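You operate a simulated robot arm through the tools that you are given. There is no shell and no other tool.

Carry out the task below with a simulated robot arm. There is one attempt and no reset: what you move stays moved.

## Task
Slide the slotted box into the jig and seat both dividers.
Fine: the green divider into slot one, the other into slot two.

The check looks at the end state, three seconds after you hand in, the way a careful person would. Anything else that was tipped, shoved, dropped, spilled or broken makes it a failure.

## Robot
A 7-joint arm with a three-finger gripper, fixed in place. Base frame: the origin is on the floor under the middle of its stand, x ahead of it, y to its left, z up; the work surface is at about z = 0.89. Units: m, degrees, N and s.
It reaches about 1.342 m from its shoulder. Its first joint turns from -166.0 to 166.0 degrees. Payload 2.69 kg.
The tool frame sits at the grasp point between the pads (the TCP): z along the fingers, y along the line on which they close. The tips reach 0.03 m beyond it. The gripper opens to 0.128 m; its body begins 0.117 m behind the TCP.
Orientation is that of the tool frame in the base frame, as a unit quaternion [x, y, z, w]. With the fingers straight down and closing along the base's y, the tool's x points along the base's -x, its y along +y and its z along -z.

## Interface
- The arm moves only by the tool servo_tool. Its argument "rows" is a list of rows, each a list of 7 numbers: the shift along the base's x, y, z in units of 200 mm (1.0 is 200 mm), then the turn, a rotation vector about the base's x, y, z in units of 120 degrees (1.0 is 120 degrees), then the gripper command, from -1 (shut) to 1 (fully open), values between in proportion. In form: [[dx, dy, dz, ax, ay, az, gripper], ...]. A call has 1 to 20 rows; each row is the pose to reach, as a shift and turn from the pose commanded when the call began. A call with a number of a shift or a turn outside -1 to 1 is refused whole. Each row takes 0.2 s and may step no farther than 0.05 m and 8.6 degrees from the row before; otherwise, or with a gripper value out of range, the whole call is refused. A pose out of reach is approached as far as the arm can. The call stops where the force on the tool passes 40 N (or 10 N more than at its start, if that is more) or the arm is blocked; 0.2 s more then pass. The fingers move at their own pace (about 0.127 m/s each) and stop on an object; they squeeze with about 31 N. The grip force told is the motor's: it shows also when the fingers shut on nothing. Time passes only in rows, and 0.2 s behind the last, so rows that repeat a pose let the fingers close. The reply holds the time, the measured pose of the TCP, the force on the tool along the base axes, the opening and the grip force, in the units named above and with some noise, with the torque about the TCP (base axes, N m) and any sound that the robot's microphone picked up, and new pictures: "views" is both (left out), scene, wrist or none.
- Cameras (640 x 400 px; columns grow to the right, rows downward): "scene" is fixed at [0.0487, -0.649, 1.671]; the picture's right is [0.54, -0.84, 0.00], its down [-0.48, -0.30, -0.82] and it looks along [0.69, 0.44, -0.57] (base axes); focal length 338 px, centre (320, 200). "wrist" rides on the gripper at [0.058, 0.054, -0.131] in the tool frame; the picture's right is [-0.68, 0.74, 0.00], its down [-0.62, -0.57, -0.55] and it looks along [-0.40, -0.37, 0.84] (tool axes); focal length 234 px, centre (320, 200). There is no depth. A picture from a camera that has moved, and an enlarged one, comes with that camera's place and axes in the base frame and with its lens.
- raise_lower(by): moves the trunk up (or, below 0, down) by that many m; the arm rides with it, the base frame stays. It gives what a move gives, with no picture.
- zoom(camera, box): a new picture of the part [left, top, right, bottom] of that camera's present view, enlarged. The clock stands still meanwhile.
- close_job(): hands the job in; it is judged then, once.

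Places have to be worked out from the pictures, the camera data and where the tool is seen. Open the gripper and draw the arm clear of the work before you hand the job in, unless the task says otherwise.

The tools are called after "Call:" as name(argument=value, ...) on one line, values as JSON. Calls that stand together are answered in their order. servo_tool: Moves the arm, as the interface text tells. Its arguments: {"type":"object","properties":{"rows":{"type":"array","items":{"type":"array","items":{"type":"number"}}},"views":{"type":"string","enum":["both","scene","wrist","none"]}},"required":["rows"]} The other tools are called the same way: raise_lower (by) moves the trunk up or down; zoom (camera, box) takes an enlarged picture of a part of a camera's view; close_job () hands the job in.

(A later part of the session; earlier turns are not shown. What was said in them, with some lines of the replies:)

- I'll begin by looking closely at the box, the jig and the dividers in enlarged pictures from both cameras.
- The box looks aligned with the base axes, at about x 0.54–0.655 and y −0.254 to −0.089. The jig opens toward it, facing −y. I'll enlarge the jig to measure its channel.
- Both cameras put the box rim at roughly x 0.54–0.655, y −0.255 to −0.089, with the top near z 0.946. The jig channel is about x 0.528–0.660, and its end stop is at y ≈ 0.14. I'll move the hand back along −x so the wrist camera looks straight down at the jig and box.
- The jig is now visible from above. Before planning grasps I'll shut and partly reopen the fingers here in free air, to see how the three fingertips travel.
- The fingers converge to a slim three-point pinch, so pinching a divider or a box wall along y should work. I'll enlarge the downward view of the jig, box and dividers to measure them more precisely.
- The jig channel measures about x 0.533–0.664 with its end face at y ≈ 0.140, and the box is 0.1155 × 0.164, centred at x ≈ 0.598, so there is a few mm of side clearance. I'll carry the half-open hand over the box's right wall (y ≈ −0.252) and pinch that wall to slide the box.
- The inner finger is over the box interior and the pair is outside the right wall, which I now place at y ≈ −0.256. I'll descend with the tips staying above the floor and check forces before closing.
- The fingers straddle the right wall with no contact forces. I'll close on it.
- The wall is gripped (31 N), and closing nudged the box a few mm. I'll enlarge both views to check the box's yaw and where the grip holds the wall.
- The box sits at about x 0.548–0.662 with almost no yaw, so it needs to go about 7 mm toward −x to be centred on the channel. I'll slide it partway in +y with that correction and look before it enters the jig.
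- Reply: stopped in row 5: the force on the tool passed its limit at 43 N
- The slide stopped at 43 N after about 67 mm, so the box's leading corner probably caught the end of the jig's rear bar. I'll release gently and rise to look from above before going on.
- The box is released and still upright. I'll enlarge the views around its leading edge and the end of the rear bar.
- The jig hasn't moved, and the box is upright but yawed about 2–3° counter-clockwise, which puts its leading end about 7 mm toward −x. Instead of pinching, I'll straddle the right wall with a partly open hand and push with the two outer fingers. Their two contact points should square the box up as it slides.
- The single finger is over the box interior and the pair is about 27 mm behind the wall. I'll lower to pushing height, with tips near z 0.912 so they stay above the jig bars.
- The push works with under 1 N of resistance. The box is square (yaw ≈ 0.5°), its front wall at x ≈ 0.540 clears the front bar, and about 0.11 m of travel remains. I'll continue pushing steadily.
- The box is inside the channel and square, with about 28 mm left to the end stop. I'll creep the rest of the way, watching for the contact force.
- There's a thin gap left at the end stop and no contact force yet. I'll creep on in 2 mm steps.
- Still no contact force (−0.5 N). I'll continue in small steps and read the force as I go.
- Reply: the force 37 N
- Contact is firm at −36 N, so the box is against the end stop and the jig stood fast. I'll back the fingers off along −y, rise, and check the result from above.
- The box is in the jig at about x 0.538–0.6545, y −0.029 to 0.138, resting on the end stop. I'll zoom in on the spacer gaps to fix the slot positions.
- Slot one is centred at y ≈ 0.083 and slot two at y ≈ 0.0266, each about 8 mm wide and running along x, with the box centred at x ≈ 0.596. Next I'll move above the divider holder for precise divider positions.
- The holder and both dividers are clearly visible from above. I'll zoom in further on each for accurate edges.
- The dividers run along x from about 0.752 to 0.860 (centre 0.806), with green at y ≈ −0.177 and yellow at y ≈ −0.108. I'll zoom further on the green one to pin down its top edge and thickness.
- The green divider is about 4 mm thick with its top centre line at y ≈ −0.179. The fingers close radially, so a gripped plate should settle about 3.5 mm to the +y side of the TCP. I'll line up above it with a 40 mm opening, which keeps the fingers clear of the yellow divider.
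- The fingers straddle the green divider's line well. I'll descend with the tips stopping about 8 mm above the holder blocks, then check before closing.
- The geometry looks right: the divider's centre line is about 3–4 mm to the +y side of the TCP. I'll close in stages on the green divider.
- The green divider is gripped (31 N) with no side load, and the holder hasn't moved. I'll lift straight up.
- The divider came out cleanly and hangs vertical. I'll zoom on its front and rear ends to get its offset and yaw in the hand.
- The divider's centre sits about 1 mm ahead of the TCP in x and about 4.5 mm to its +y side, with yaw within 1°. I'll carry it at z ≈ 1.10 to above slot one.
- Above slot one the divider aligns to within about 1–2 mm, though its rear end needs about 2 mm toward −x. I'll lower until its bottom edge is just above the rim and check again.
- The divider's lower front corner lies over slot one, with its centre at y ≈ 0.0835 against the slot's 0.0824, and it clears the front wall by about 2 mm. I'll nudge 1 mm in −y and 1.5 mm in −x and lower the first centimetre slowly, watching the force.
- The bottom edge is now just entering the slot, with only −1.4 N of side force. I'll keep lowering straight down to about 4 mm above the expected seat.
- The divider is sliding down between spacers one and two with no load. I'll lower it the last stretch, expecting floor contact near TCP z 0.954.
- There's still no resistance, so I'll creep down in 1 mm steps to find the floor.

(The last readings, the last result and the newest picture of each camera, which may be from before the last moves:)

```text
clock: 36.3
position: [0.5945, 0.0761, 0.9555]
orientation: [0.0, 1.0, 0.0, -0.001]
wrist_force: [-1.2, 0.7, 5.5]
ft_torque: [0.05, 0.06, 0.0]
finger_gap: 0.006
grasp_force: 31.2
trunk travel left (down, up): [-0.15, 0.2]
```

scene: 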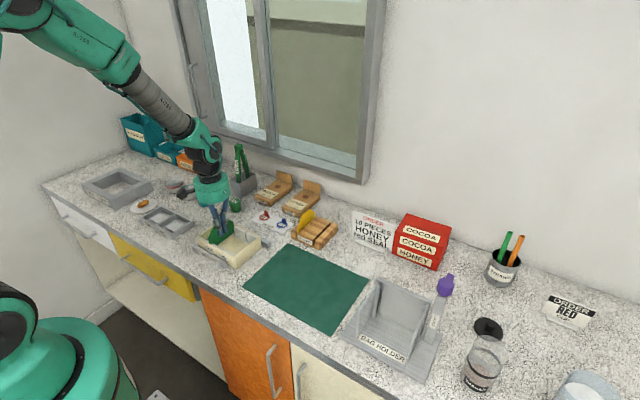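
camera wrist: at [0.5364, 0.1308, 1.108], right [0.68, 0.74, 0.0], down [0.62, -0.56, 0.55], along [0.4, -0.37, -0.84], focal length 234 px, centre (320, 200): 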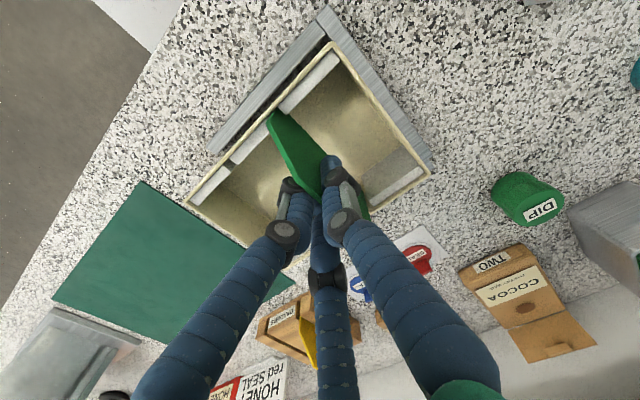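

Floor contact registers at +5.5 N at TCP z 0.9555, which matches a seated divider. I'll open slightly, rise straight up, and inspect.

Call:
servo_tool(rows=[[0, 0, 0.004, 0, 0, 0, -0.8], [0, 0, 0.004, 0, 0, 0, -0.6], [0, 0, 0.004, 0, 0, 0, -0.45], [0, 0, 0.004, 0, 0, 0, -0.45], [0, 0, 0.1, 0, 0, 0, -0.45], [0, 0, 0.25, 0, 0, 0, -0.45], [0, 0, 0.45, 0, 0, 0, -0.45], [0, 0, 0.68, 0, 0, 0, -0.45], [0, 0, 0.9, 0, 0, 0, -1], [0, 0, 0.9, 0, 0, 0, -1]], views="both")

Call:
zoom(camera="scene", box=[190, 200, 270, 275])

Call:
zoom(camera="wrist", box=[220, 20, 400, 160])

```text
clock: 38.5
position: [0.5914, 0.0727, 1.1341]
orientation: [0.0, 1.0, -0.001, 0.001]
wrist_force: [0.7, 0.3, 0.0]
ft_torque: [0.01, -0.06, -0.01]
finger_gap: 0.0021
grasp_force: 31.1
trunk travel left (down, up): [-0.15, 0.2]
camera wrist: at [0.5337, 0.1268, 1.2636], right [0.68, 0.74, 0.0], down [0.62, -0.56, 0.55], along [0.4, -0.37, -0.84], focal length 234 px, centre (320, 200)
```

scene: 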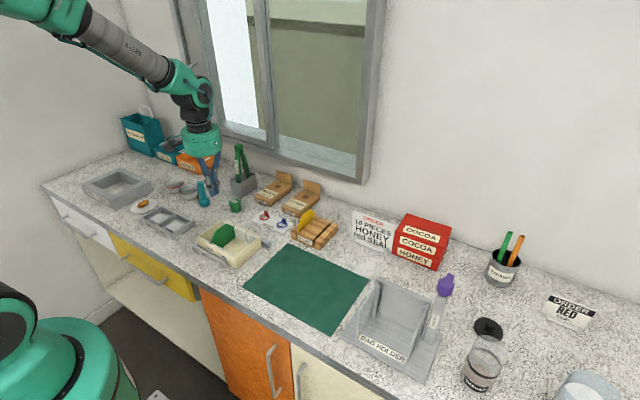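
wrist: 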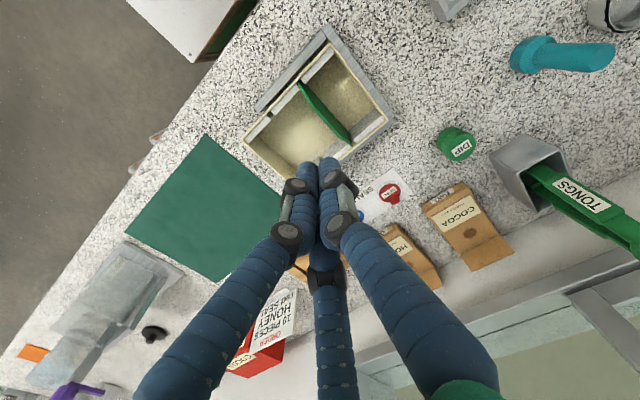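

```text
5.33 times, centred on (230, 238) of scene
camera zoom: at [0.0487, -0.649, 1.671], right [0.54, -0.84, 0.0], down [-0.48, -0.3, -0.82], along [0.69, 0.44, -0.57], focal length 1800 px, centre (800, 0)
```

zoom: 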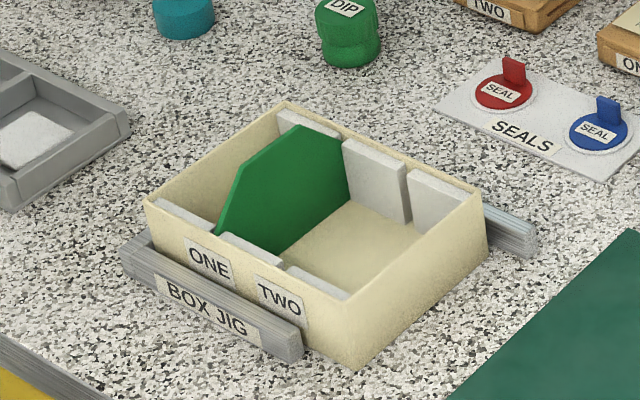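

```text
2.86 times, centred on (310, 90) of wrist
camera zoom: at [0.5337, 0.1268, 1.2636], right [0.68, 0.74, 0.0], down [0.62, -0.56, 0.55], along [0.4, -0.37, -0.84], focal length 669 px, centre (349, 514)
```

zoom: 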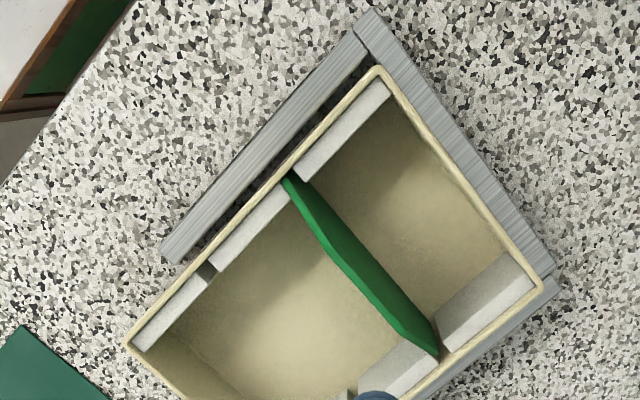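

The green divider stands seated in slot one, with both ends captured between the spacers. Now I'll go back above the holder to measure the yellow divider.

Call:
servo_tool(rows=[[0.14, -0.14, 0, 0, 0, 0, -1], [0.28, -0.28, 0, 0, 0, 0, -1], [0.43, -0.43, 0, 0, 0, 0, -1], [0.58, -0.58, 0, 0, 0, 0, -1], [0.73, -0.73, 0, 0, 0, 0, -1], [0.88, -0.88, 0, 0, 0, 0, -1], [1.0, -1.0, 0, 0, 0, 0, -1], [1.0, -1.0, 0, 0, 0, 0, -1]], views="both")

Call:
zoom(camera="wrist", box=[270, 40, 390, 160])

```text
clock: 40.3
position: [0.7941, -0.1238, 1.1363]
orientation: [0.0, 1.0, -0.001, -0.001]
wrist_force: [0.2, -1.1, 0.7]
ft_torque: [0.03, 0.06, -0.04]
finger_gap: 0.0021
grasp_force: 31.3
trunk travel left (down, up): [-0.15, 0.2]
camera wrist: at [0.7361, -0.0704, 1.2663], right [0.68, 0.74, 0.0], down [0.62, -0.56, 0.55], along [0.4, -0.37, -0.84], focal length 234 px, centre (320, 200)
```

scene: 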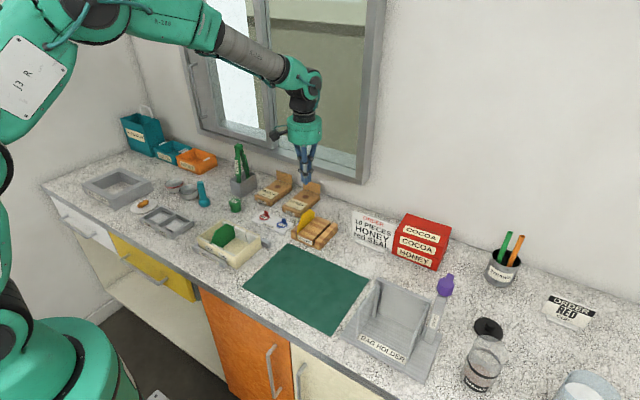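
wrist: 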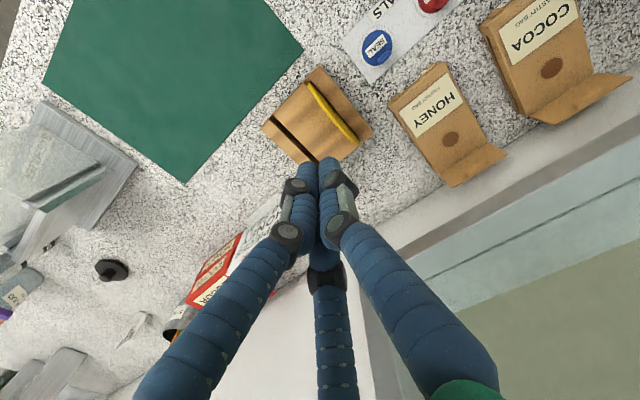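

```text
3.33 times, centred on (330, 100) of wrist
camera zoom: at [0.7361, -0.0704, 1.2663], right [0.68, 0.74, 0.0], down [0.62, -0.56, 0.55], along [0.4, -0.37, -0.84], focal length 781 px, centre (287, 533)
```

zoom: 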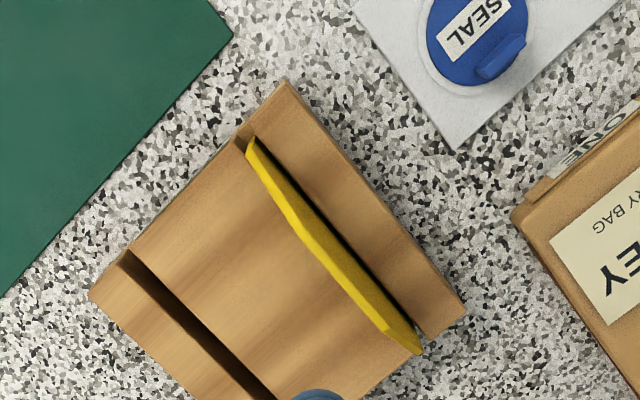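

I'll zoom in tighter on the yellow divider's edges.

Call:
zoom(camera="wrist", box=[300, 75, 340, 115])

Call:
zoom(camera="wrist", box=[330, 110, 370, 150])

```text
10.00 times, centred on (320, 95) of wrist
camera zoom: at [0.7361, -0.0704, 1.2663], right [0.68, 0.74, 0.0], down [0.62, -0.56, 0.55], along [0.4, -0.37, -0.84], focal length 2342 px, centre (320, 1250)
```

zoom: 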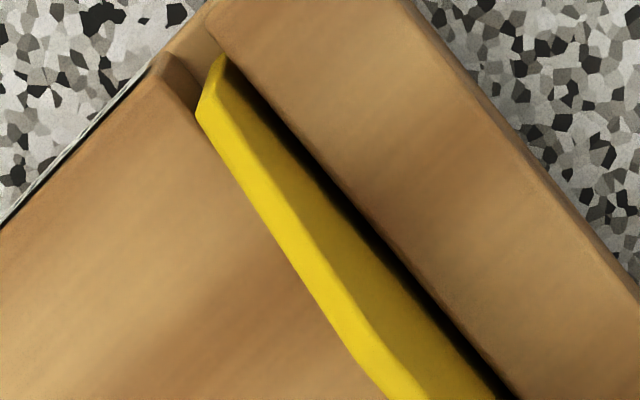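

```text
10.00 times, centred on (350, 130) of wrist
camera zoom: at [0.7361, -0.0704, 1.2663], right [0.68, 0.74, 0.0], down [0.62, -0.56, 0.55], along [0.4, -0.37, -0.84], focal length 2342 px, centre (20, 900)
```

zoom: 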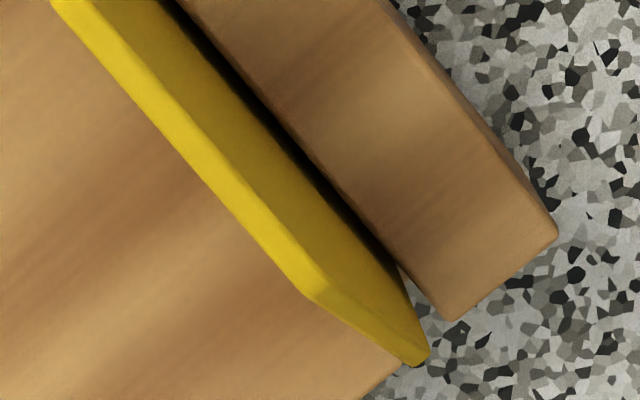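

The yellow divider's centre line is at y ≈ −0.1085, with x 0.753–0.860. I'll line up above it with the TCP at about (0.807, −0.1125) and a 40 mm opening.

Call:
servo_tool(rows=[[0.06, 0.056, 0, 0, 0, 0, -0.375], [0.06, 0.056, -0.15, 0, 0, 0, -0.375], [0.06, 0.056, -0.35, 0, 0, 0, -0.375], [0.06, 0.056, -0.5, 0, 0, 0, -0.375], [0.06, 0.056, -0.5, 0, 0, 0, -0.375]], views="wrist")

Call:
zoom(camera="wrist", box=[240, 60, 440, 220])

```text
clock: 41.5
position: [0.8083, -0.1115, 1.0367]
orientation: [-0.001, 1.0, -0.001, -0.001]
wrist_force: [0.3, 0.1, 0.4]
ft_torque: [-0.01, 0.04, -0.02]
finger_gap: 0.04
grasp_force: 0.0
trunk travel left (down, up): [-0.15, 0.2]
camera wrist: at [0.7491, -0.0578, 1.1663], right [0.68, 0.74, 0.0], down [0.62, -0.56, 0.55], along [0.4, -0.37, -0.84], focal length 234 px, centre (320, 200)
```

wrist: 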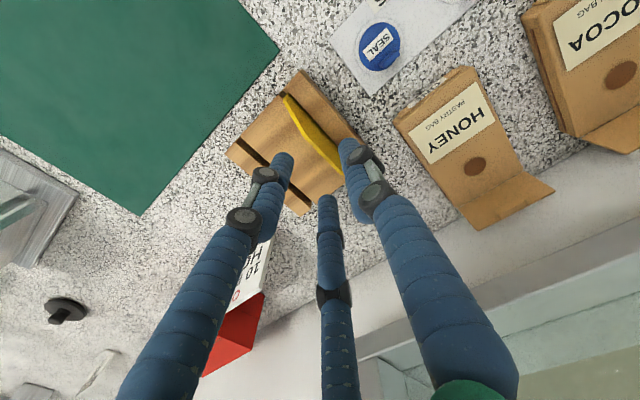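

```text
2.50 times, centred on (340, 140) of wrist
camera zoom: at [0.7491, -0.0578, 1.1663], right [0.68, 0.74, 0.0], down [0.62, -0.56, 0.55], along [0.4, -0.37, -0.84], focal length 585 px, centre (270, 350)
```

zoom: 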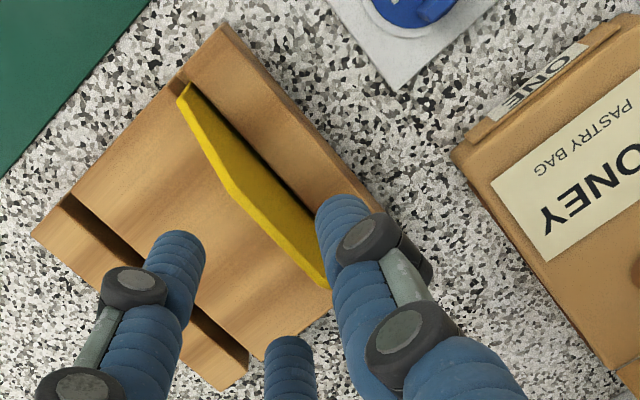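

The alignment matches what worked for the green one. I'll descend to the same grip height.

Call:
servo_tool(rows=[[0, -0.003, -0.1, 0, 0, 0, -0.375], [0, -0.003, -0.2, 0, 0, 0, -0.375], [0, -0.003, -0.3, 0, 0, 0, -0.375], [0, -0.003, -0.39, 0, 0, 0, -0.375], [0, -0.003, -0.39, 0, 0, 0, -0.375]], views="both")

Call:
zoom(camera="wrist", box=[240, 60, 440, 220])

Call:
zoom(camera="scene", box=[270, 180, 350, 250])

```text
clock: 42.7
position: [0.808, -0.1118, 0.9587]
orientation: [-0.001, 1.0, -0.001, -0.001]
wrist_force: [0.6, -0.1, -0.3]
ft_torque: [-0.01, 0.0, -0.02]
finger_gap: 0.0402
grasp_force: 0.0
trunk travel left (down, up): [-0.15, 0.2]
camera wrist: at [0.7489, -0.0577, 1.0872], right [0.68, 0.74, 0.0], down [0.62, -0.56, 0.55], along [0.4, -0.37, -0.84], focal length 234 px, centre (320, 200)
```

scene: 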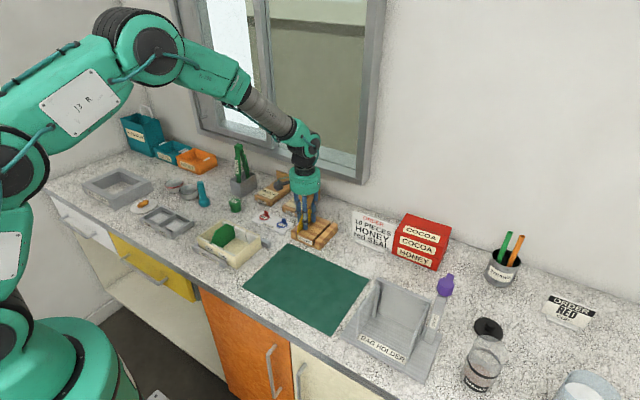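
wrist: 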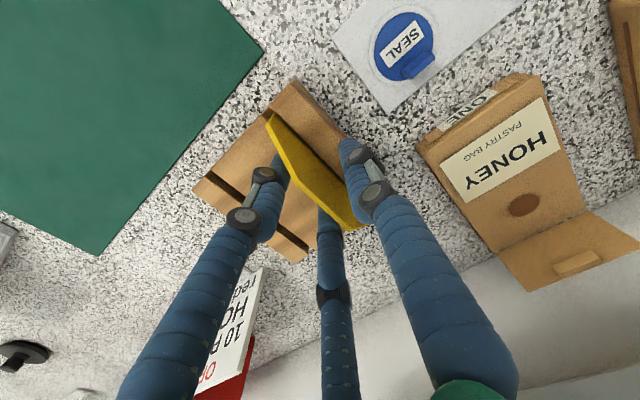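

```text
2.50 times, centred on (340, 140) of wrist
camera zoom: at [0.7489, -0.0577, 1.0872], right [0.68, 0.74, 0.0], down [0.62, -0.56, 0.55], along [0.4, -0.37, -0.84], focal length 585 px, centre (270, 350)
```

zoom: 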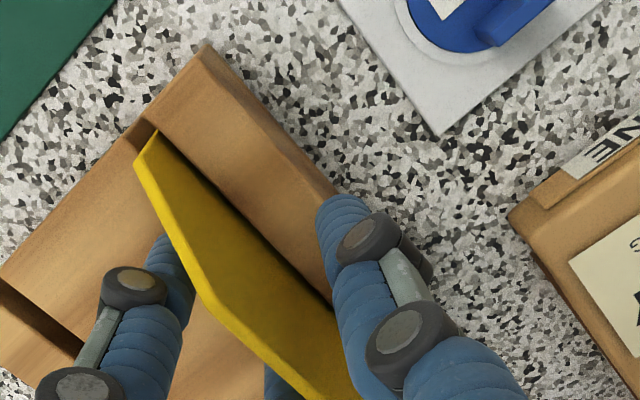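

```text
5.71 times, centred on (310, 215) of scene
camera zoom: at [0.0487, -0.649, 1.671], right [0.54, -0.84, 0.0], down [-0.48, -0.3, -0.82], along [0.69, 0.44, -0.57], focal length 1929 px, centre (377, 114)
```

zoom: 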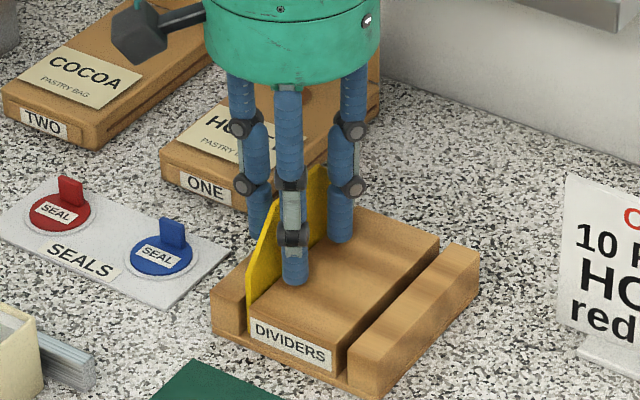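

The picture nearly matches the green pre-grip view, so I'll close on the yellow divider in stages.

Call:
servo_tool(rows=[[0, 0, 0, 0, 0, 0, -0.6], [0, 0, 0, 0, 0, 0, -0.75], [0, 0, 0, 0, 0, 0, -0.85], [0, 0, 0, 0, 0, 0, -1], [0, 0, 0, 0, 0, 0, -1]], views="wrist")

Call:
zoom(camera="wrist", box=[240, 60, 440, 220])

Call:
zoom(camera="scene", box=[270, 180, 350, 250])

```text
clock: 43.9
position: [0.8069, -0.1123, 0.9569]
orientation: [0.0, 1.0, -0.001, -0.001]
wrist_force: [-0.3, -0.2, 1.2]
ft_torque: [0.02, -0.01, 0.03]
finger_gap: 0.0067
grasp_force: 30.3
trunk travel left (down, up): [-0.15, 0.2]
camera wrist: at [0.7485, -0.0577, 1.0873], right [0.68, 0.74, 0.0], down [0.62, -0.56, 0.55], along [0.4, -0.37, -0.84], focal length 234 px, centre (320, 200)
```

wrist: 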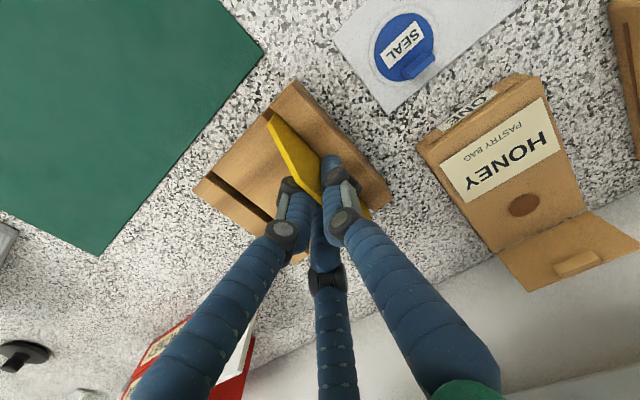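

```text
2.50 times, centred on (340, 140) of wrist
camera zoom: at [0.7485, -0.0577, 1.0873], right [0.68, 0.74, 0.0], down [0.62, -0.56, 0.55], along [0.4, -0.37, -0.84], focal length 585 px, centre (270, 350)
```

zoom: 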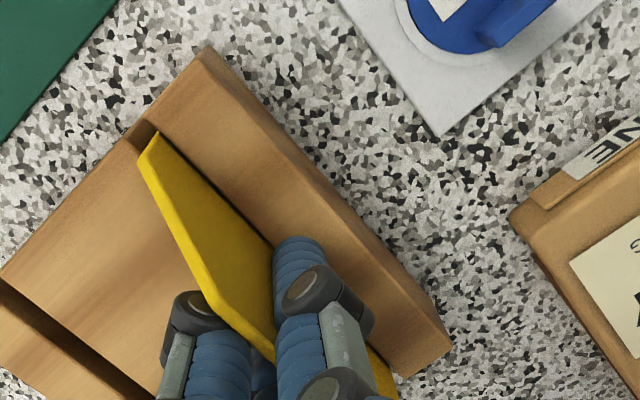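

```text
5.71 times, centred on (310, 215) of scene
camera zoom: at [0.0487, -0.649, 1.671], right [0.54, -0.84, 0.0], down [-0.48, -0.3, -0.82], along [0.69, 0.44, -0.57], focal length 1929 px, centre (377, 114)
```

zoom: 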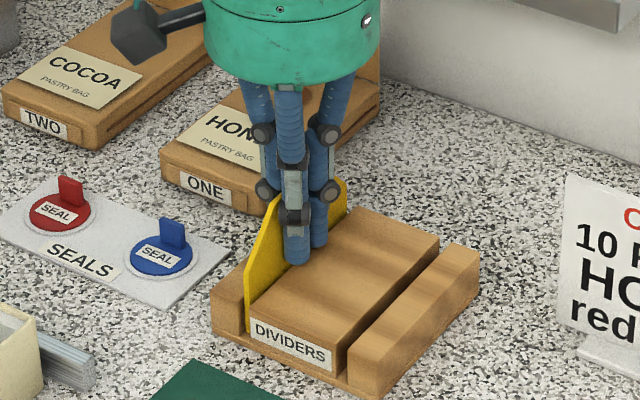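

The yellow divider is gripped (31 N) and the holder is undisturbed. I'll lift it straight out.

Call:
servo_tool(rows=[[0, 0, 0.05, 0, 0, 0, -1], [0, 0, 0.12, 0, 0, 0, -1], [0, 0, 0.22, 0, 0, 0, -1], [0, 0, 0.35, 0, 0, 0, -1], [0, 0, 0.5, 0, 0, 0, -1], [0, 0, 0.7, 0, 0, 0, -1], [0, 0, 0.7, 0, 0, 0, -1]], views="both")

Call:
zoom(camera="wrist", box=[255, 95, 335, 205])

Call:
zoom(camera="scene", box=[270, 160, 350, 250])

```text
clock: 45.5
position: [0.8044, -0.1139, 1.0989]
orientation: [0.0, 1.0, -0.002, 0.0]
wrist_force: [-0.4, -0.4, 0.3]
ft_torque: [0.01, -0.04, -0.02]
finger_gap: 0.0063
grasp_force: 30.9
trunk travel left (down, up): [-0.15, 0.2]
camera wrist: at [0.7455, -0.0598, 1.2277], right [0.68, 0.74, 0.0], down [0.62, -0.56, 0.55], along [0.4, -0.37, -0.84], focal length 234 px, centre (320, 200)
```

scene: 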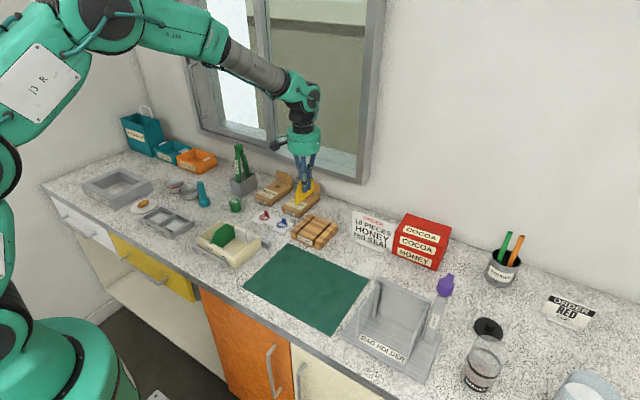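
wrist: 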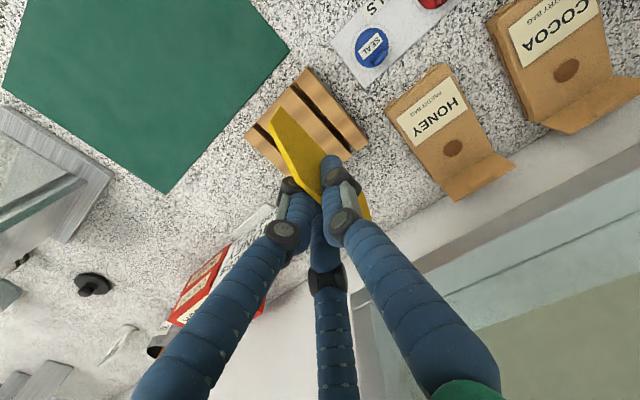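

```text
3.64 times, centred on (295, 150) of wrist
camera zoom: at [0.7455, -0.0598, 1.2277], right [0.68, 0.74, 0.0], down [0.62, -0.56, 0.55], along [0.4, -0.37, -0.84], focal length 852 px, centre (411, 382)
```

zoom: 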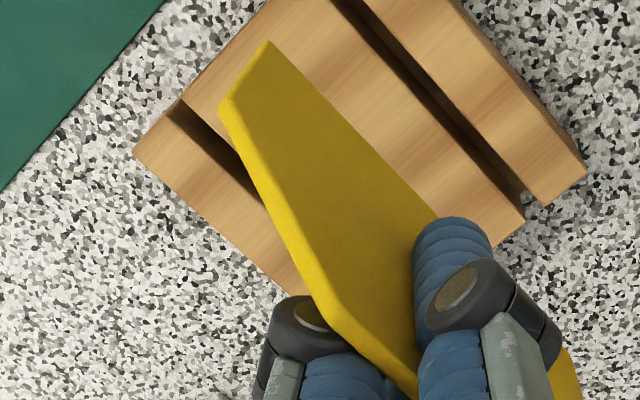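

```text
4.44 times, centred on (310, 205) of scene
camera zoom: at [0.0487, -0.649, 1.671], right [0.54, -0.84, 0.0], down [-0.48, -0.3, -0.82], along [0.69, 0.44, -0.57], focal length 1500 px, centre (364, 178)
```

zoom: 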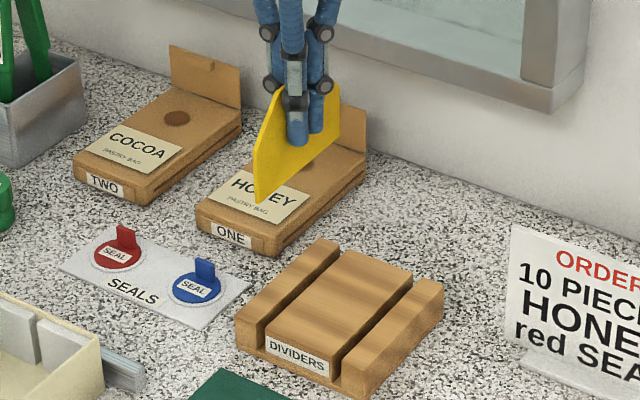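

The yellow divider sits in the hand almost as the green one did, about 1.3 mm further toward +x. I'll carry it above slot two.

Call:
servo_tool(rows=[[-0.16, 0.1, 0, 0, 0, 0, -1], [-0.33, 0.21, 0, 0, 0, 0, -1], [-0.5, 0.32, 0, 0, 0, 0, -1], [-0.67, 0.43, 0, 0, 0, 0, -1], [-0.84, 0.54, 0, 0, 0, 0, -1], [-1.0, 0.64, 0, 0, 0, 0, -1], [-1.0, 0.64, 0, 0, 0, 0, -1]], views="none")

```text
clock: 47.1
position: [0.6033, 0.0136, 1.1007]
orientation: [0.0, 1.0, -0.002, 0.0]
wrist_force: [-0.1, 0.1, 0.6]
ft_torque: [-0.02, -0.04, 0.0]
finger_gap: 0.0061
grasp_force: 31.2
trunk travel left (down, up): [-0.15, 0.2]
```

I'm at (0.603, 0.014, 1.101). I'll trim to about (0.594, 0.0215) and lower until the bottom edge is just above the rim.

Call:
servo_tool(rows=[[-0.049, 0.04, 0, 0, 0, 0, -1], [-0.049, 0.04, -0.12, 0, 0, 0, -1], [-0.049, 0.04, -0.24, 0, 0, 0, -1], [-0.049, 0.04, -0.34, 0, 0, 0, -1], [-0.049, 0.04, -0.42, 0, 0, 0, -1], [-0.049, 0.04, -0.42, 0, 0, 0, -1]], views="both")

Call:
zoom(camera="wrist", box=[240, 50, 320, 130])

Call:
zoom(camera="wrist", box=[230, 40, 430, 200])

Call:
zoom(camera="scene", box=[195, 190, 275, 270])

```text
clock: 48.5
position: [0.5964, 0.0219, 1.0145]
orientation: [0.001, 1.0, -0.001, -0.001]
wrist_force: [-0.3, -0.4, -0.5]
ft_torque: [0.01, 0.03, 0.01]
finger_gap: 0.0058
grasp_force: 31.5
trunk travel left (down, up): [-0.15, 0.2]
camera wrist: at [0.537, 0.0773, 1.1437], right [0.68, 0.74, 0.0], down [0.62, -0.56, 0.55], along [0.4, -0.37, -0.84], focal length 234 px, centre (320, 200)
```

scene: 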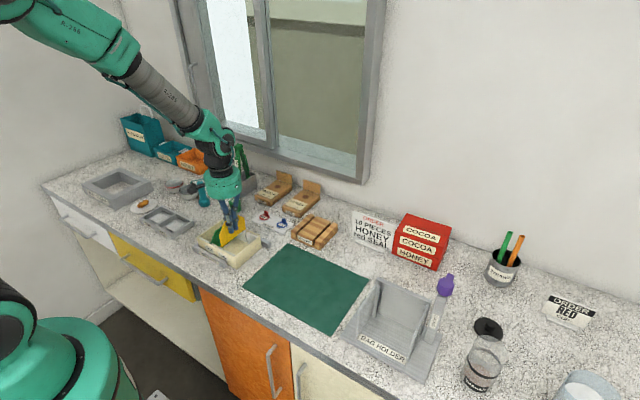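
wrist: 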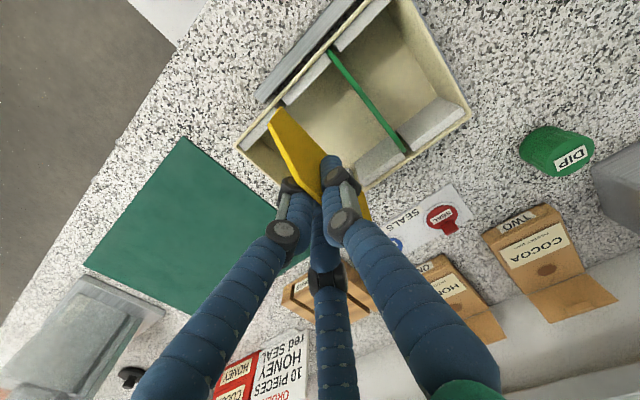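

```text
5.00 times, centred on (280, 90) of wrist
camera zoom: at [0.537, 0.0773, 1.1437], right [0.68, 0.74, 0.0], down [0.62, -0.56, 0.55], along [0.4, -0.37, -0.84], focal length 1171 px, centre (520, 750)
```

zoom: 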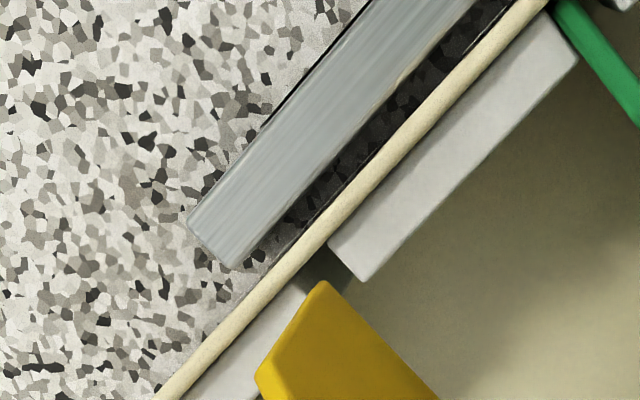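

```text
2.50 times, centred on (330, 120) of wrist
camera zoom: at [0.537, 0.0773, 1.1437], right [0.68, 0.74, 0.0], down [0.62, -0.56, 0.55], along [0.4, -0.37, -0.84], focal length 585 px, centre (295, 400)
```

zoom: 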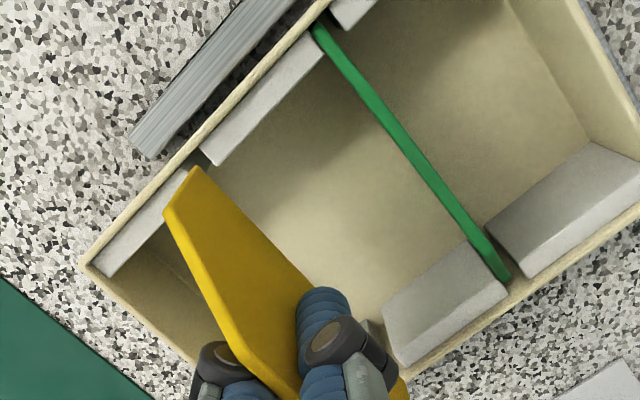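

```text
5.00 times, centred on (235, 230) of scene
camera zoom: at [0.0487, -0.649, 1.671], right [0.54, -0.84, 0.0], down [-0.48, -0.3, -0.82], along [0.69, 0.44, -0.57], focal length 1688 px, centre (745, 50)
```

zoom: 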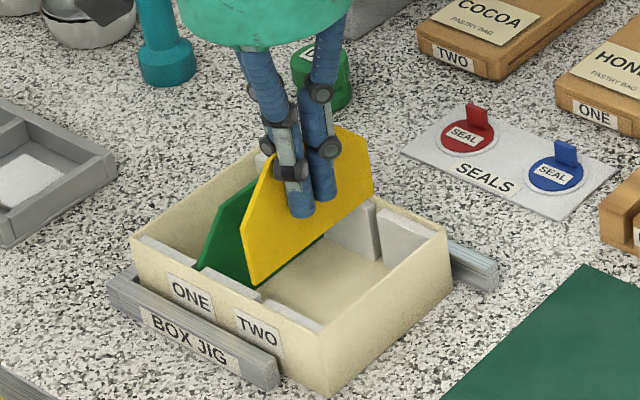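

Slot two spans y ≈ 0.0228–0.0307 (centre 0.0268) and the divider's centre is at y ≈ 0.0282, so I'll shift 1.5 mm in −y and 2.5 mm in −x. Then I'll lower slowly into the slot.

Call:
servo_tool(rows=[[-0.013, -0.0075, 0, 0, 0, 0, -1], [-0.013, -0.0075, 0, 0, 0, 0, -1], [-0.013, -0.0075, -0.025, 0, 0, 0, -1], [-0.013, -0.0075, -0.05, 0, 0, 0, -1], [-0.013, -0.0075, -0.07, 0, 0, 0, -1], [-0.013, -0.0075, -0.085, 0, 0, 0, -1], [-0.013, -0.0075, -0.085, 0, 0, 0, -1]], views="both")

Call:
zoom(camera="wrist", box=[240, 50, 320, 130])

Call:
zoom(camera="scene", box=[195, 190, 275, 270])

```text
clock: 50.1
position: [0.5939, 0.0223, 0.9975]
orientation: [0.0, 1.0, -0.001, -0.001]
wrist_force: [-0.6, 0.3, 0.0]
ft_torque: [0.0, 0.02, -0.02]
finger_gap: 0.0063
grasp_force: 31.2
trunk travel left (down, up): [-0.15, 0.2]
camera wrist: at [0.5349, 0.0761, 1.1265], right [0.68, 0.74, 0.0], down [0.62, -0.56, 0.55], along [0.4, -0.37, -0.84], focal length 234 px, centre (320, 200)
```

scene: 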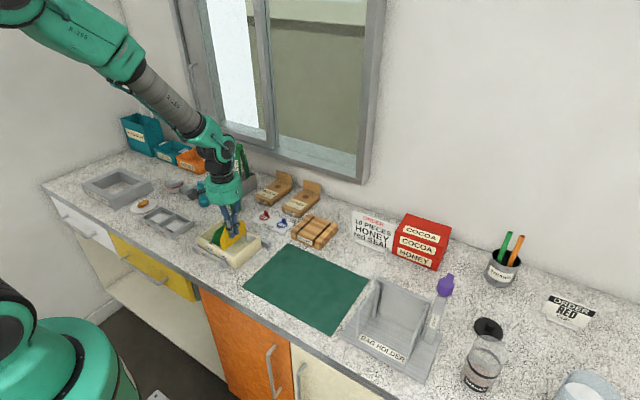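
wrist: 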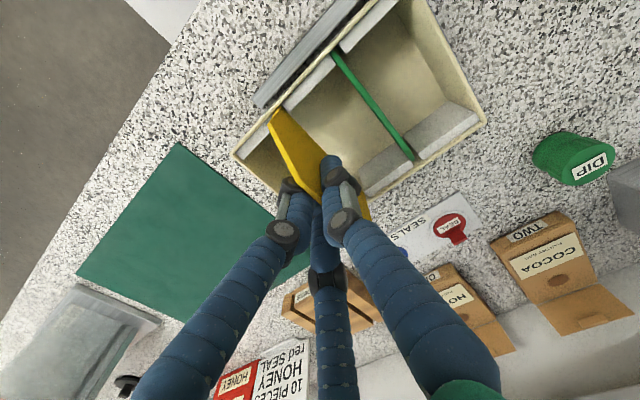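

```text
5.00 times, centred on (280, 90) of wrist
camera zoom: at [0.5349, 0.0761, 1.1265], right [0.68, 0.74, 0.0], down [0.62, -0.56, 0.55], along [0.4, -0.37, -0.84], focal length 1171 px, centre (520, 750)
```

zoom: 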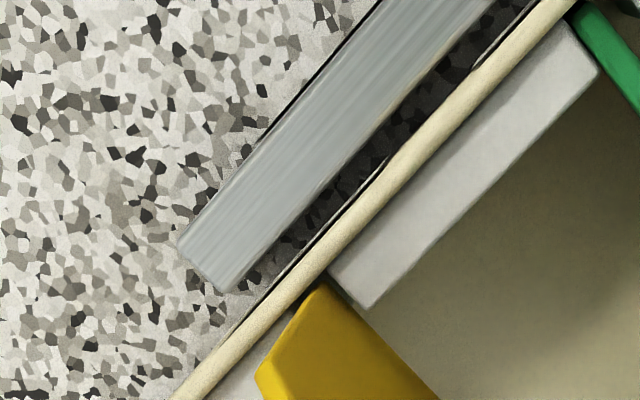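

```text
5.00 times, centred on (235, 230) of scene
camera zoom: at [0.0487, -0.649, 1.671], right [0.54, -0.84, 0.0], down [-0.48, -0.3, -0.82], along [0.69, 0.44, -0.57], focal length 1688 px, centre (745, 50)
```

zoom: 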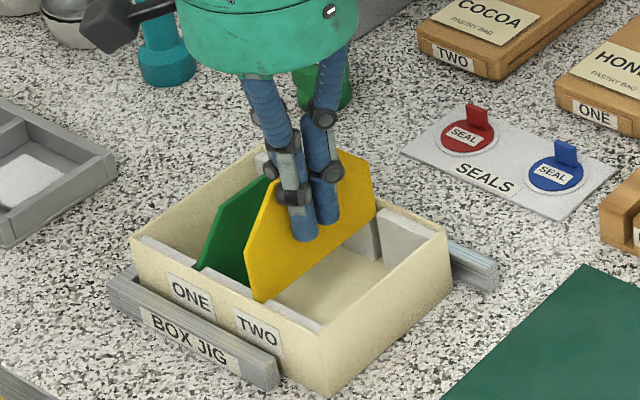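

The bottom edge is at the slot mouth with about 2 mm of clearance on the visible side and no side force. I'll continue lowering.

Call:
servo_tool(rows=[[0, 0, -0.025, 0, 0, 0, -1], [0, 0, -0.05, 0, 0, 0, -1], [0, 0, -0.075, 0, 0, 0, -1], [0, 0, -0.1, 0, 0, 0, -1], [0, 0, -0.1, 0, 0, 0, -1]], views="both")

Call:
zoom(camera="wrist", box=[240, 50, 320, 130])

Call:
zoom(camera="scene", box=[195, 190, 275, 270])

```text
clock: 51.3
position: [0.5948, 0.0205, 0.9743]
orientation: [0.0, 1.0, -0.001, 0.001]
wrist_force: [0.8, 0.2, -1.2]
ft_torque: [0.02, 0.04, 0.01]
finger_gap: 0.006
grasp_force: 30.6
trunk travel left (down, up): [-0.15, 0.2]
camera wrist: at [0.5359, 0.0751, 1.1048], right [0.68, 0.74, 0.0], down [0.62, -0.56, 0.55], along [0.4, -0.37, -0.84], focal length 234 px, centre (320, 200)
```

scene: 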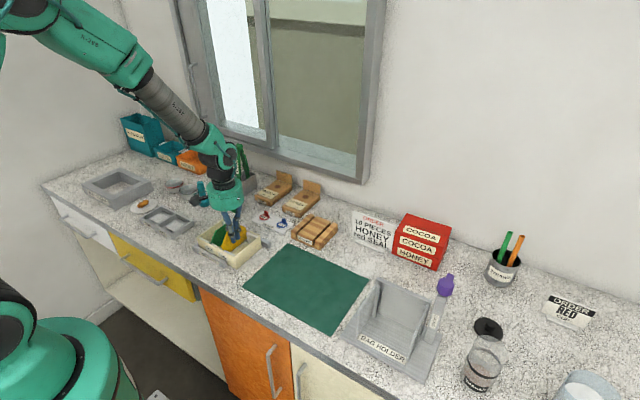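
wrist: 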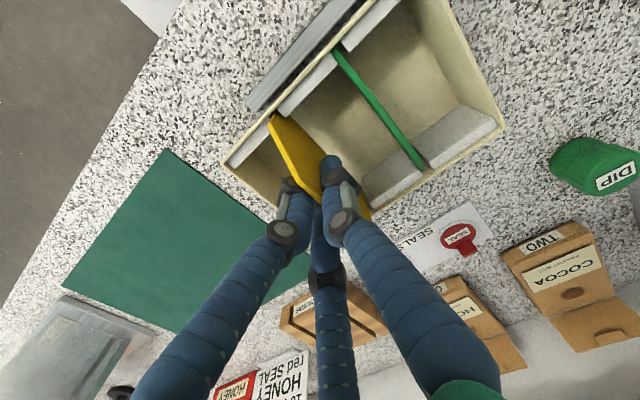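

```text
5.00 times, centred on (280, 90) of wrist
camera zoom: at [0.5359, 0.0751, 1.1048], right [0.68, 0.74, 0.0], down [0.62, -0.56, 0.55], along [0.4, -0.37, -0.84], focal length 1171 px, centre (520, 750)
```

zoom: 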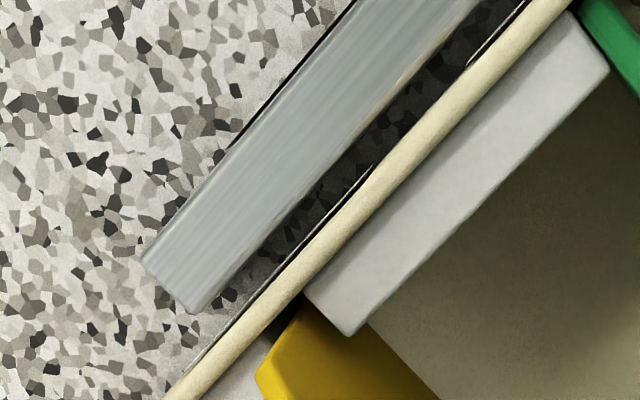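

```text
5.00 times, centred on (235, 230) of scene
camera zoom: at [0.0487, -0.649, 1.671], right [0.54, -0.84, 0.0], down [-0.48, -0.3, -0.82], along [0.69, 0.44, -0.57], focal length 1688 px, centre (745, 50)
```

zoom: 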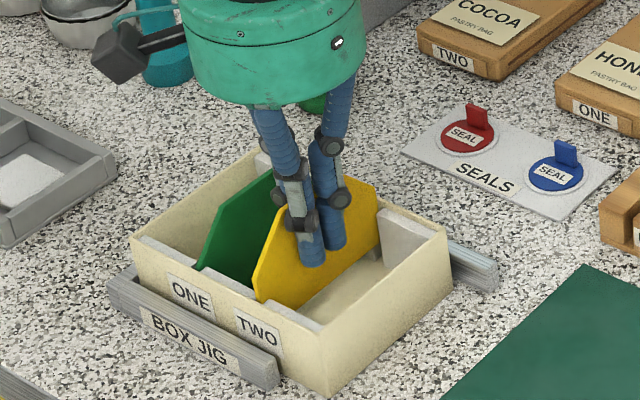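

The divider is sliding down between spacers two and three without load. I'll lower through the remaining distance and then creep to floor contact.

Call:
servo_tool(rows=[[0, 0, -0.025, 0, 0, 0, -1], [0, 0, -0.05, 0, 0, 0, -1], [0, 0, -0.07, 0, 0, 0, -1], [0, 0, -0.08, 0, 0, 0, -1], [0, 0, -0.08, 0, 0, 0, -1]], views="none")

Call:
servo_tool(rows=[[0, 0, -0.005, 0, 0, 0, -1], [0, 0, -0.01, 0, 0, 0, -1], [0, 0, -0.01, 0, 0, 0, -1]], views="none")

```text
clock: 52.5
position: [0.5946, 0.0208, 0.9599]
orientation: [-0.001, 1.0, 0.0, 0.0]
wrist_force: [-0.1, 0.9, -0.4]
ft_torque: [0.02, -0.01, -0.01]
finger_gap: 0.0058
grasp_force: 30.9
trunk travel left (down, up): [-0.15, 0.2]
```

```text
clock: 53.3
position: [0.5948, 0.0209, 0.9589]
orientation: [0.0, 1.0, -0.001, 0.0]
wrist_force: [0.0, -0.9, -0.5]
ft_torque: [0.01, -0.01, 0.0]
finger_gap: 0.0059
grasp_force: 31.0
trunk travel left (down, up): [-0.15, 0.2]
```

No floor contact yet at TCP z 0.959, while the green one touched at about 0.9555. I'll creep down a few more millimetres.

Call:
servo_tool(rows=[[0, 0, -0.005, 0, 0, 0, -1], [0, 0, -0.01, 0, 0, 0, -1], [0, 0, -0.015, 0, 0, 0, -1], [0, 0, -0.015, 0, 0, 0, -1]], views="none")

```text
clock: 54.3
position: [0.5948, 0.0224, 0.9554]
orientation: [0.0, 1.0, 0.0, 0.0]
wrist_force: [0.7, 0.3, 1.0]
ft_torque: [0.04, -0.02, -0.01]
finger_gap: 0.0059
grasp_force: 31.0
trunk travel left (down, up): [-0.15, 0.2]
```

Call:
servo_tool(rows=[[0, 0, -0.005, 0, 0, 0, -1], [0, 0, -0.01, 0, 0, 0, -1], [0, 0, -0.01, 0, 0, 0, -1]], views="both")

Call:
zoom(camera="scene", box=[195, 200, 275, 270])

```text
clock: 55.1
position: [0.5941, 0.0223, 0.9554]
orientation: [0.0, 1.0, -0.001, 0.0]
wrist_force: [1.4, 2.3, 11.4]
ft_torque: [0.09, -0.02, 0.02]
finger_gap: 0.0059
grasp_force: 30.8
trunk travel left (down, up): [-0.15, 0.2]
camera wrist: at [0.535, 0.0753, 1.0844], right [0.68, 0.74, 0.0], down [0.62, -0.56, 0.55], along [0.4, -0.37, -0.83], focal length 234 px, centre (320, 200)
```

scene: 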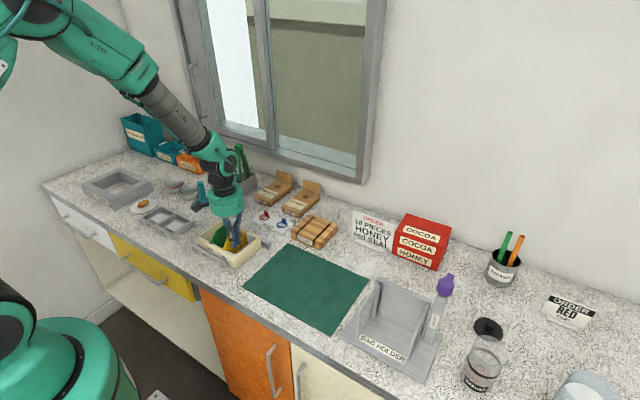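
wrist: 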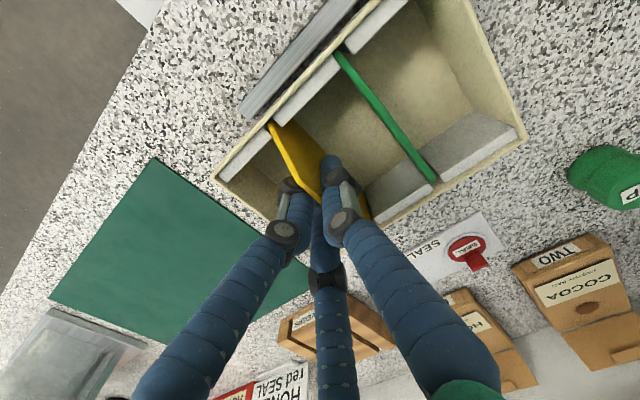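

```text
5.71 times, centred on (235, 235) of scene
camera zoom: at [0.0487, -0.649, 1.671], right [0.54, -0.84, 0.0], down [-0.48, -0.3, -0.82], along [0.69, 0.44, -0.57], focal length 1929 px, centre (806, 0)
```

zoom: 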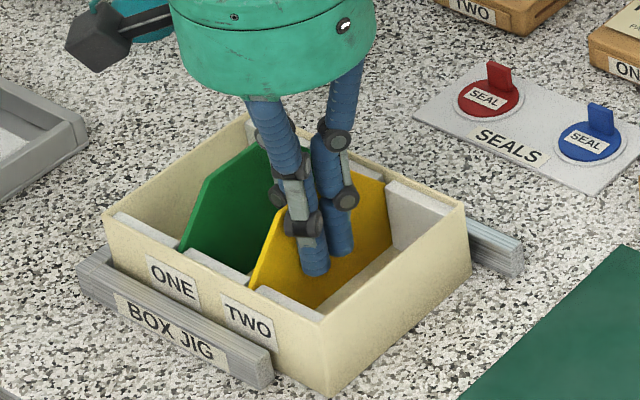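

Floor contact registers at 11 N at TCP z 0.955, the same seat height as the green one. I'll relieve the preload, open slightly (staying clear of the green divider), and rise straight up.

Call:
servo_tool(rows=[[0, 0, 0.008, 0, 0, 0, -1], [0, 0, 0.008, 0, 0, 0, -0.8], [0, 0, 0.008, 0, 0, 0, -0.6], [0, 0, 0.008, 0, 0, 0, -0.5], [0, 0, 0.008, 0, 0, 0, -0.5], [0, 0, 0.1, 0, 0, 0, -0.5], [0, 0, 0.25, 0, 0, 0, -0.5], [0, 0, 0.45, 0, 0, 0, -0.5], [0, 0, 0.68, 0, 0, 0, -0.5], [0, 0, 0.9, 0, 0, 0, -1], [0, 0, 0.9, 0, 0, 0, -1]], views="both")

Call:
zoom(camera="scene", box=[190, 205, 280, 275])

Call:
zoom(camera="wrist", box=[240, 20, 440, 170])

```text
clock: 57.5
position: [0.5905, 0.0223, 1.1293]
orientation: [0.0, 1.0, -0.001, 0.0]
wrist_force: [-0.3, 0.5, 0.1]
ft_torque: [0.01, -0.01, 0.0]
finger_gap: 0.0018
grasp_force: 30.7
trunk travel left (down, up): [-0.15, 0.2]
camera wrist: at [0.5328, 0.0771, 1.2596], right [0.68, 0.74, 0.0], down [0.62, -0.56, 0.55], along [0.4, -0.37, -0.84], focal length 234 px, centre (320, 200)
```

scene: 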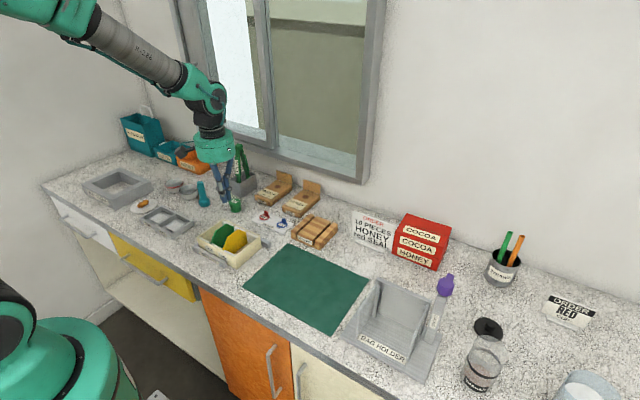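
wrist: 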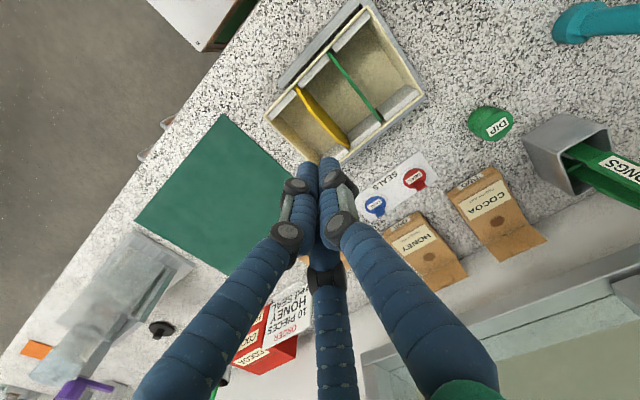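

```text
5.71 times, centred on (235, 240) of scene
camera zoom: at [0.0487, -0.649, 1.671], right [0.54, -0.84, 0.0], down [-0.48, -0.3, -0.82], along [0.69, 0.44, -0.57], focal length 1929 px, centre (806, -29)
```

zoom: 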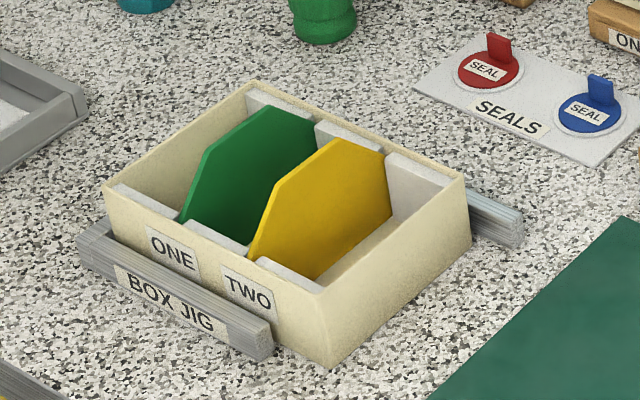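

```text
2.67 times, centred on (340, 95) of wrist
camera zoom: at [0.5328, 0.0771, 1.2596], right [0.68, 0.74, 0.0], down [0.62, -0.56, 0.55], along [0.4, -0.37, -0.84], focal length 624 px, centre (267, 480)
```

zoom: 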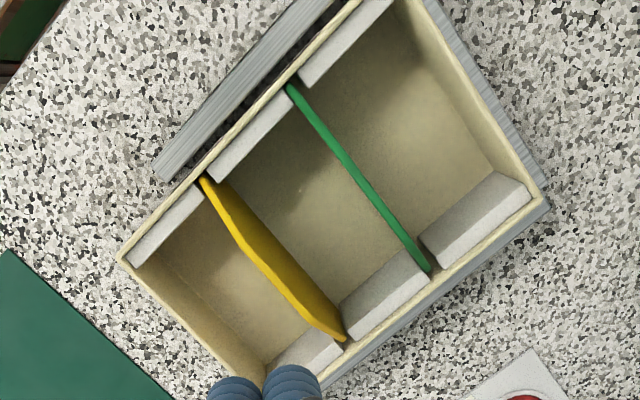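

Both dividers stand fully seated, green in slot one and yellow in slot two, and the box is still flush in the jig. I'll raise the arm well clear, open the gripper, and take a last look.

Call:
servo_tool(rows=[[0, 0, 0.2, 0, 0, 0, -1], [0, 0, 0.4, 0, 0, 0, -1], [0, 0, 0.6, 0, 0, 0, -1], [0, 0, 0.75, 0, 0, 0, 0], [0.2, 0, 0.75, 0, 0, 0, 1], [0.4, 0, 0.75, 0, 0, 0, 1], [0.6, 0, 0.75, 0, 0, 0, 1], [0.8, 0, 0.75, 0, 0, 0, 1], [0.8, 0, 0.75, 0, 0, 0, 1]], views="both")

Call:
zoom(camera="scene", box=[180, 190, 350, 300])

Call:
zoom(camera="scene", box=[190, 205, 280, 275])

```text
clock: 59.5
position: [0.7561, 0.0208, 1.283]
orientation: [0.0, 1.0, -0.001, -0.001]
wrist_force: [0.3, 0.1, -1.2]
ft_torque: [-0.03, 0.1, 0.0]
finger_gap: 0.1278
grasp_force: 0.0
trunk travel left (down, up): [-0.15, 0.2]
camera wrist: at [0.6978, 0.0743, 1.4135], right [0.68, 0.74, 0.0], down [0.62, -0.56, 0.55], along [0.4, -0.37, -0.84], focal length 234 px, centre (320, 200)
```

scene: 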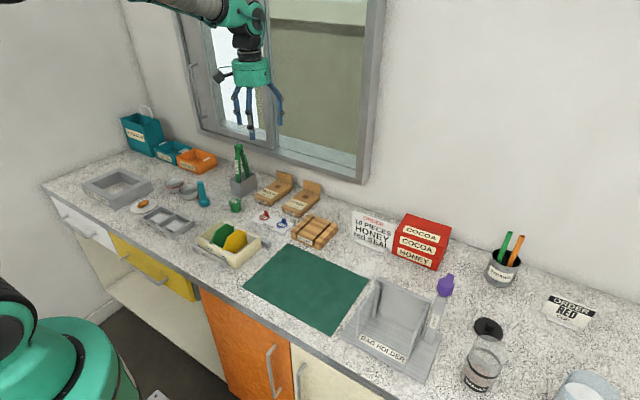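
wrist: 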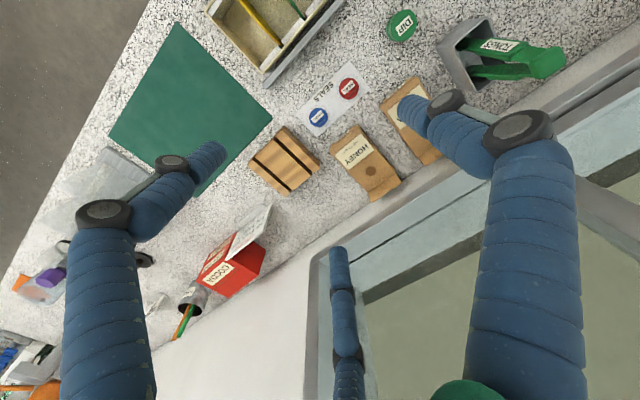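

```text
3.64 times, centred on (265, 245) of scene
camera zoom: at [0.0487, -0.649, 1.671], right [0.54, -0.84, 0.0], down [-0.48, -0.3, -0.82], along [0.69, 0.44, -0.57], focal length 1228 px, centre (520, 36)
```

zoom: 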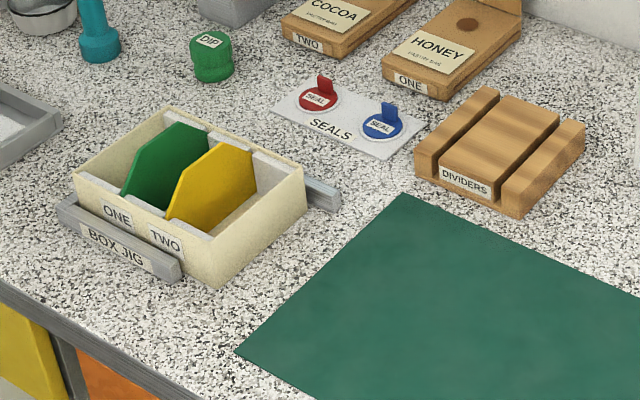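

```text
5.71 times, centred on (235, 240) of scene
camera zoom: at [0.0487, -0.649, 1.671], right [0.54, -0.84, 0.0], down [-0.48, -0.3, -0.82], along [0.69, 0.44, -0.57], focal length 1929 px, centre (806, -29)
```

zoom: 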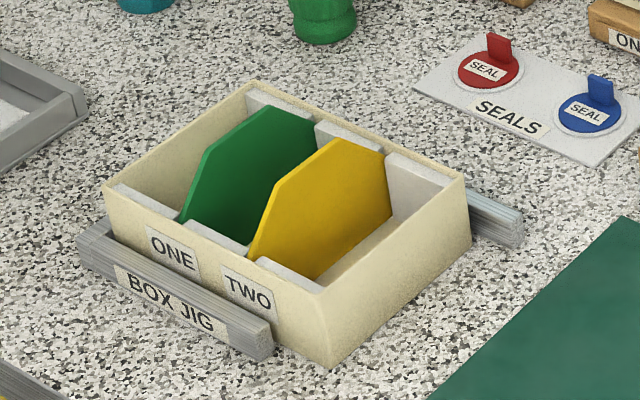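

The box sits square in the jig against its end stop, green is in slot ONE and yellow in slot TWO, and I see nothing else out of place. The gripper is open and the arm is clear, so I'm handing the job in.

Call:
close_job()

```text
The job is handed in.
```

The slotted box is in the jig and both dividers are seated: green in slot one, yellow in slot two. I've handed the job in, but no verdict has come back.

- **Box:** I pushed it in until it met the jig's end stop at about 36 N. It sits square in the channel, and the jig did not move.
- **Dividers:** Each went down its slot without jamming and touched the box floor at the same height. Both stand with their ends between the spacers.
- **First attempt:** My first try at sliding the box, by pinching its side wall, stopped at the force limit (43 N) partway. I never found the cause. I released it, checked that the box was upright and the jig unmoved, and pushed it in instead.
- **Surroundings:** In the last pictures I saw nothing tipped or moved around the work area. The arm is raised clear with the gripper open.
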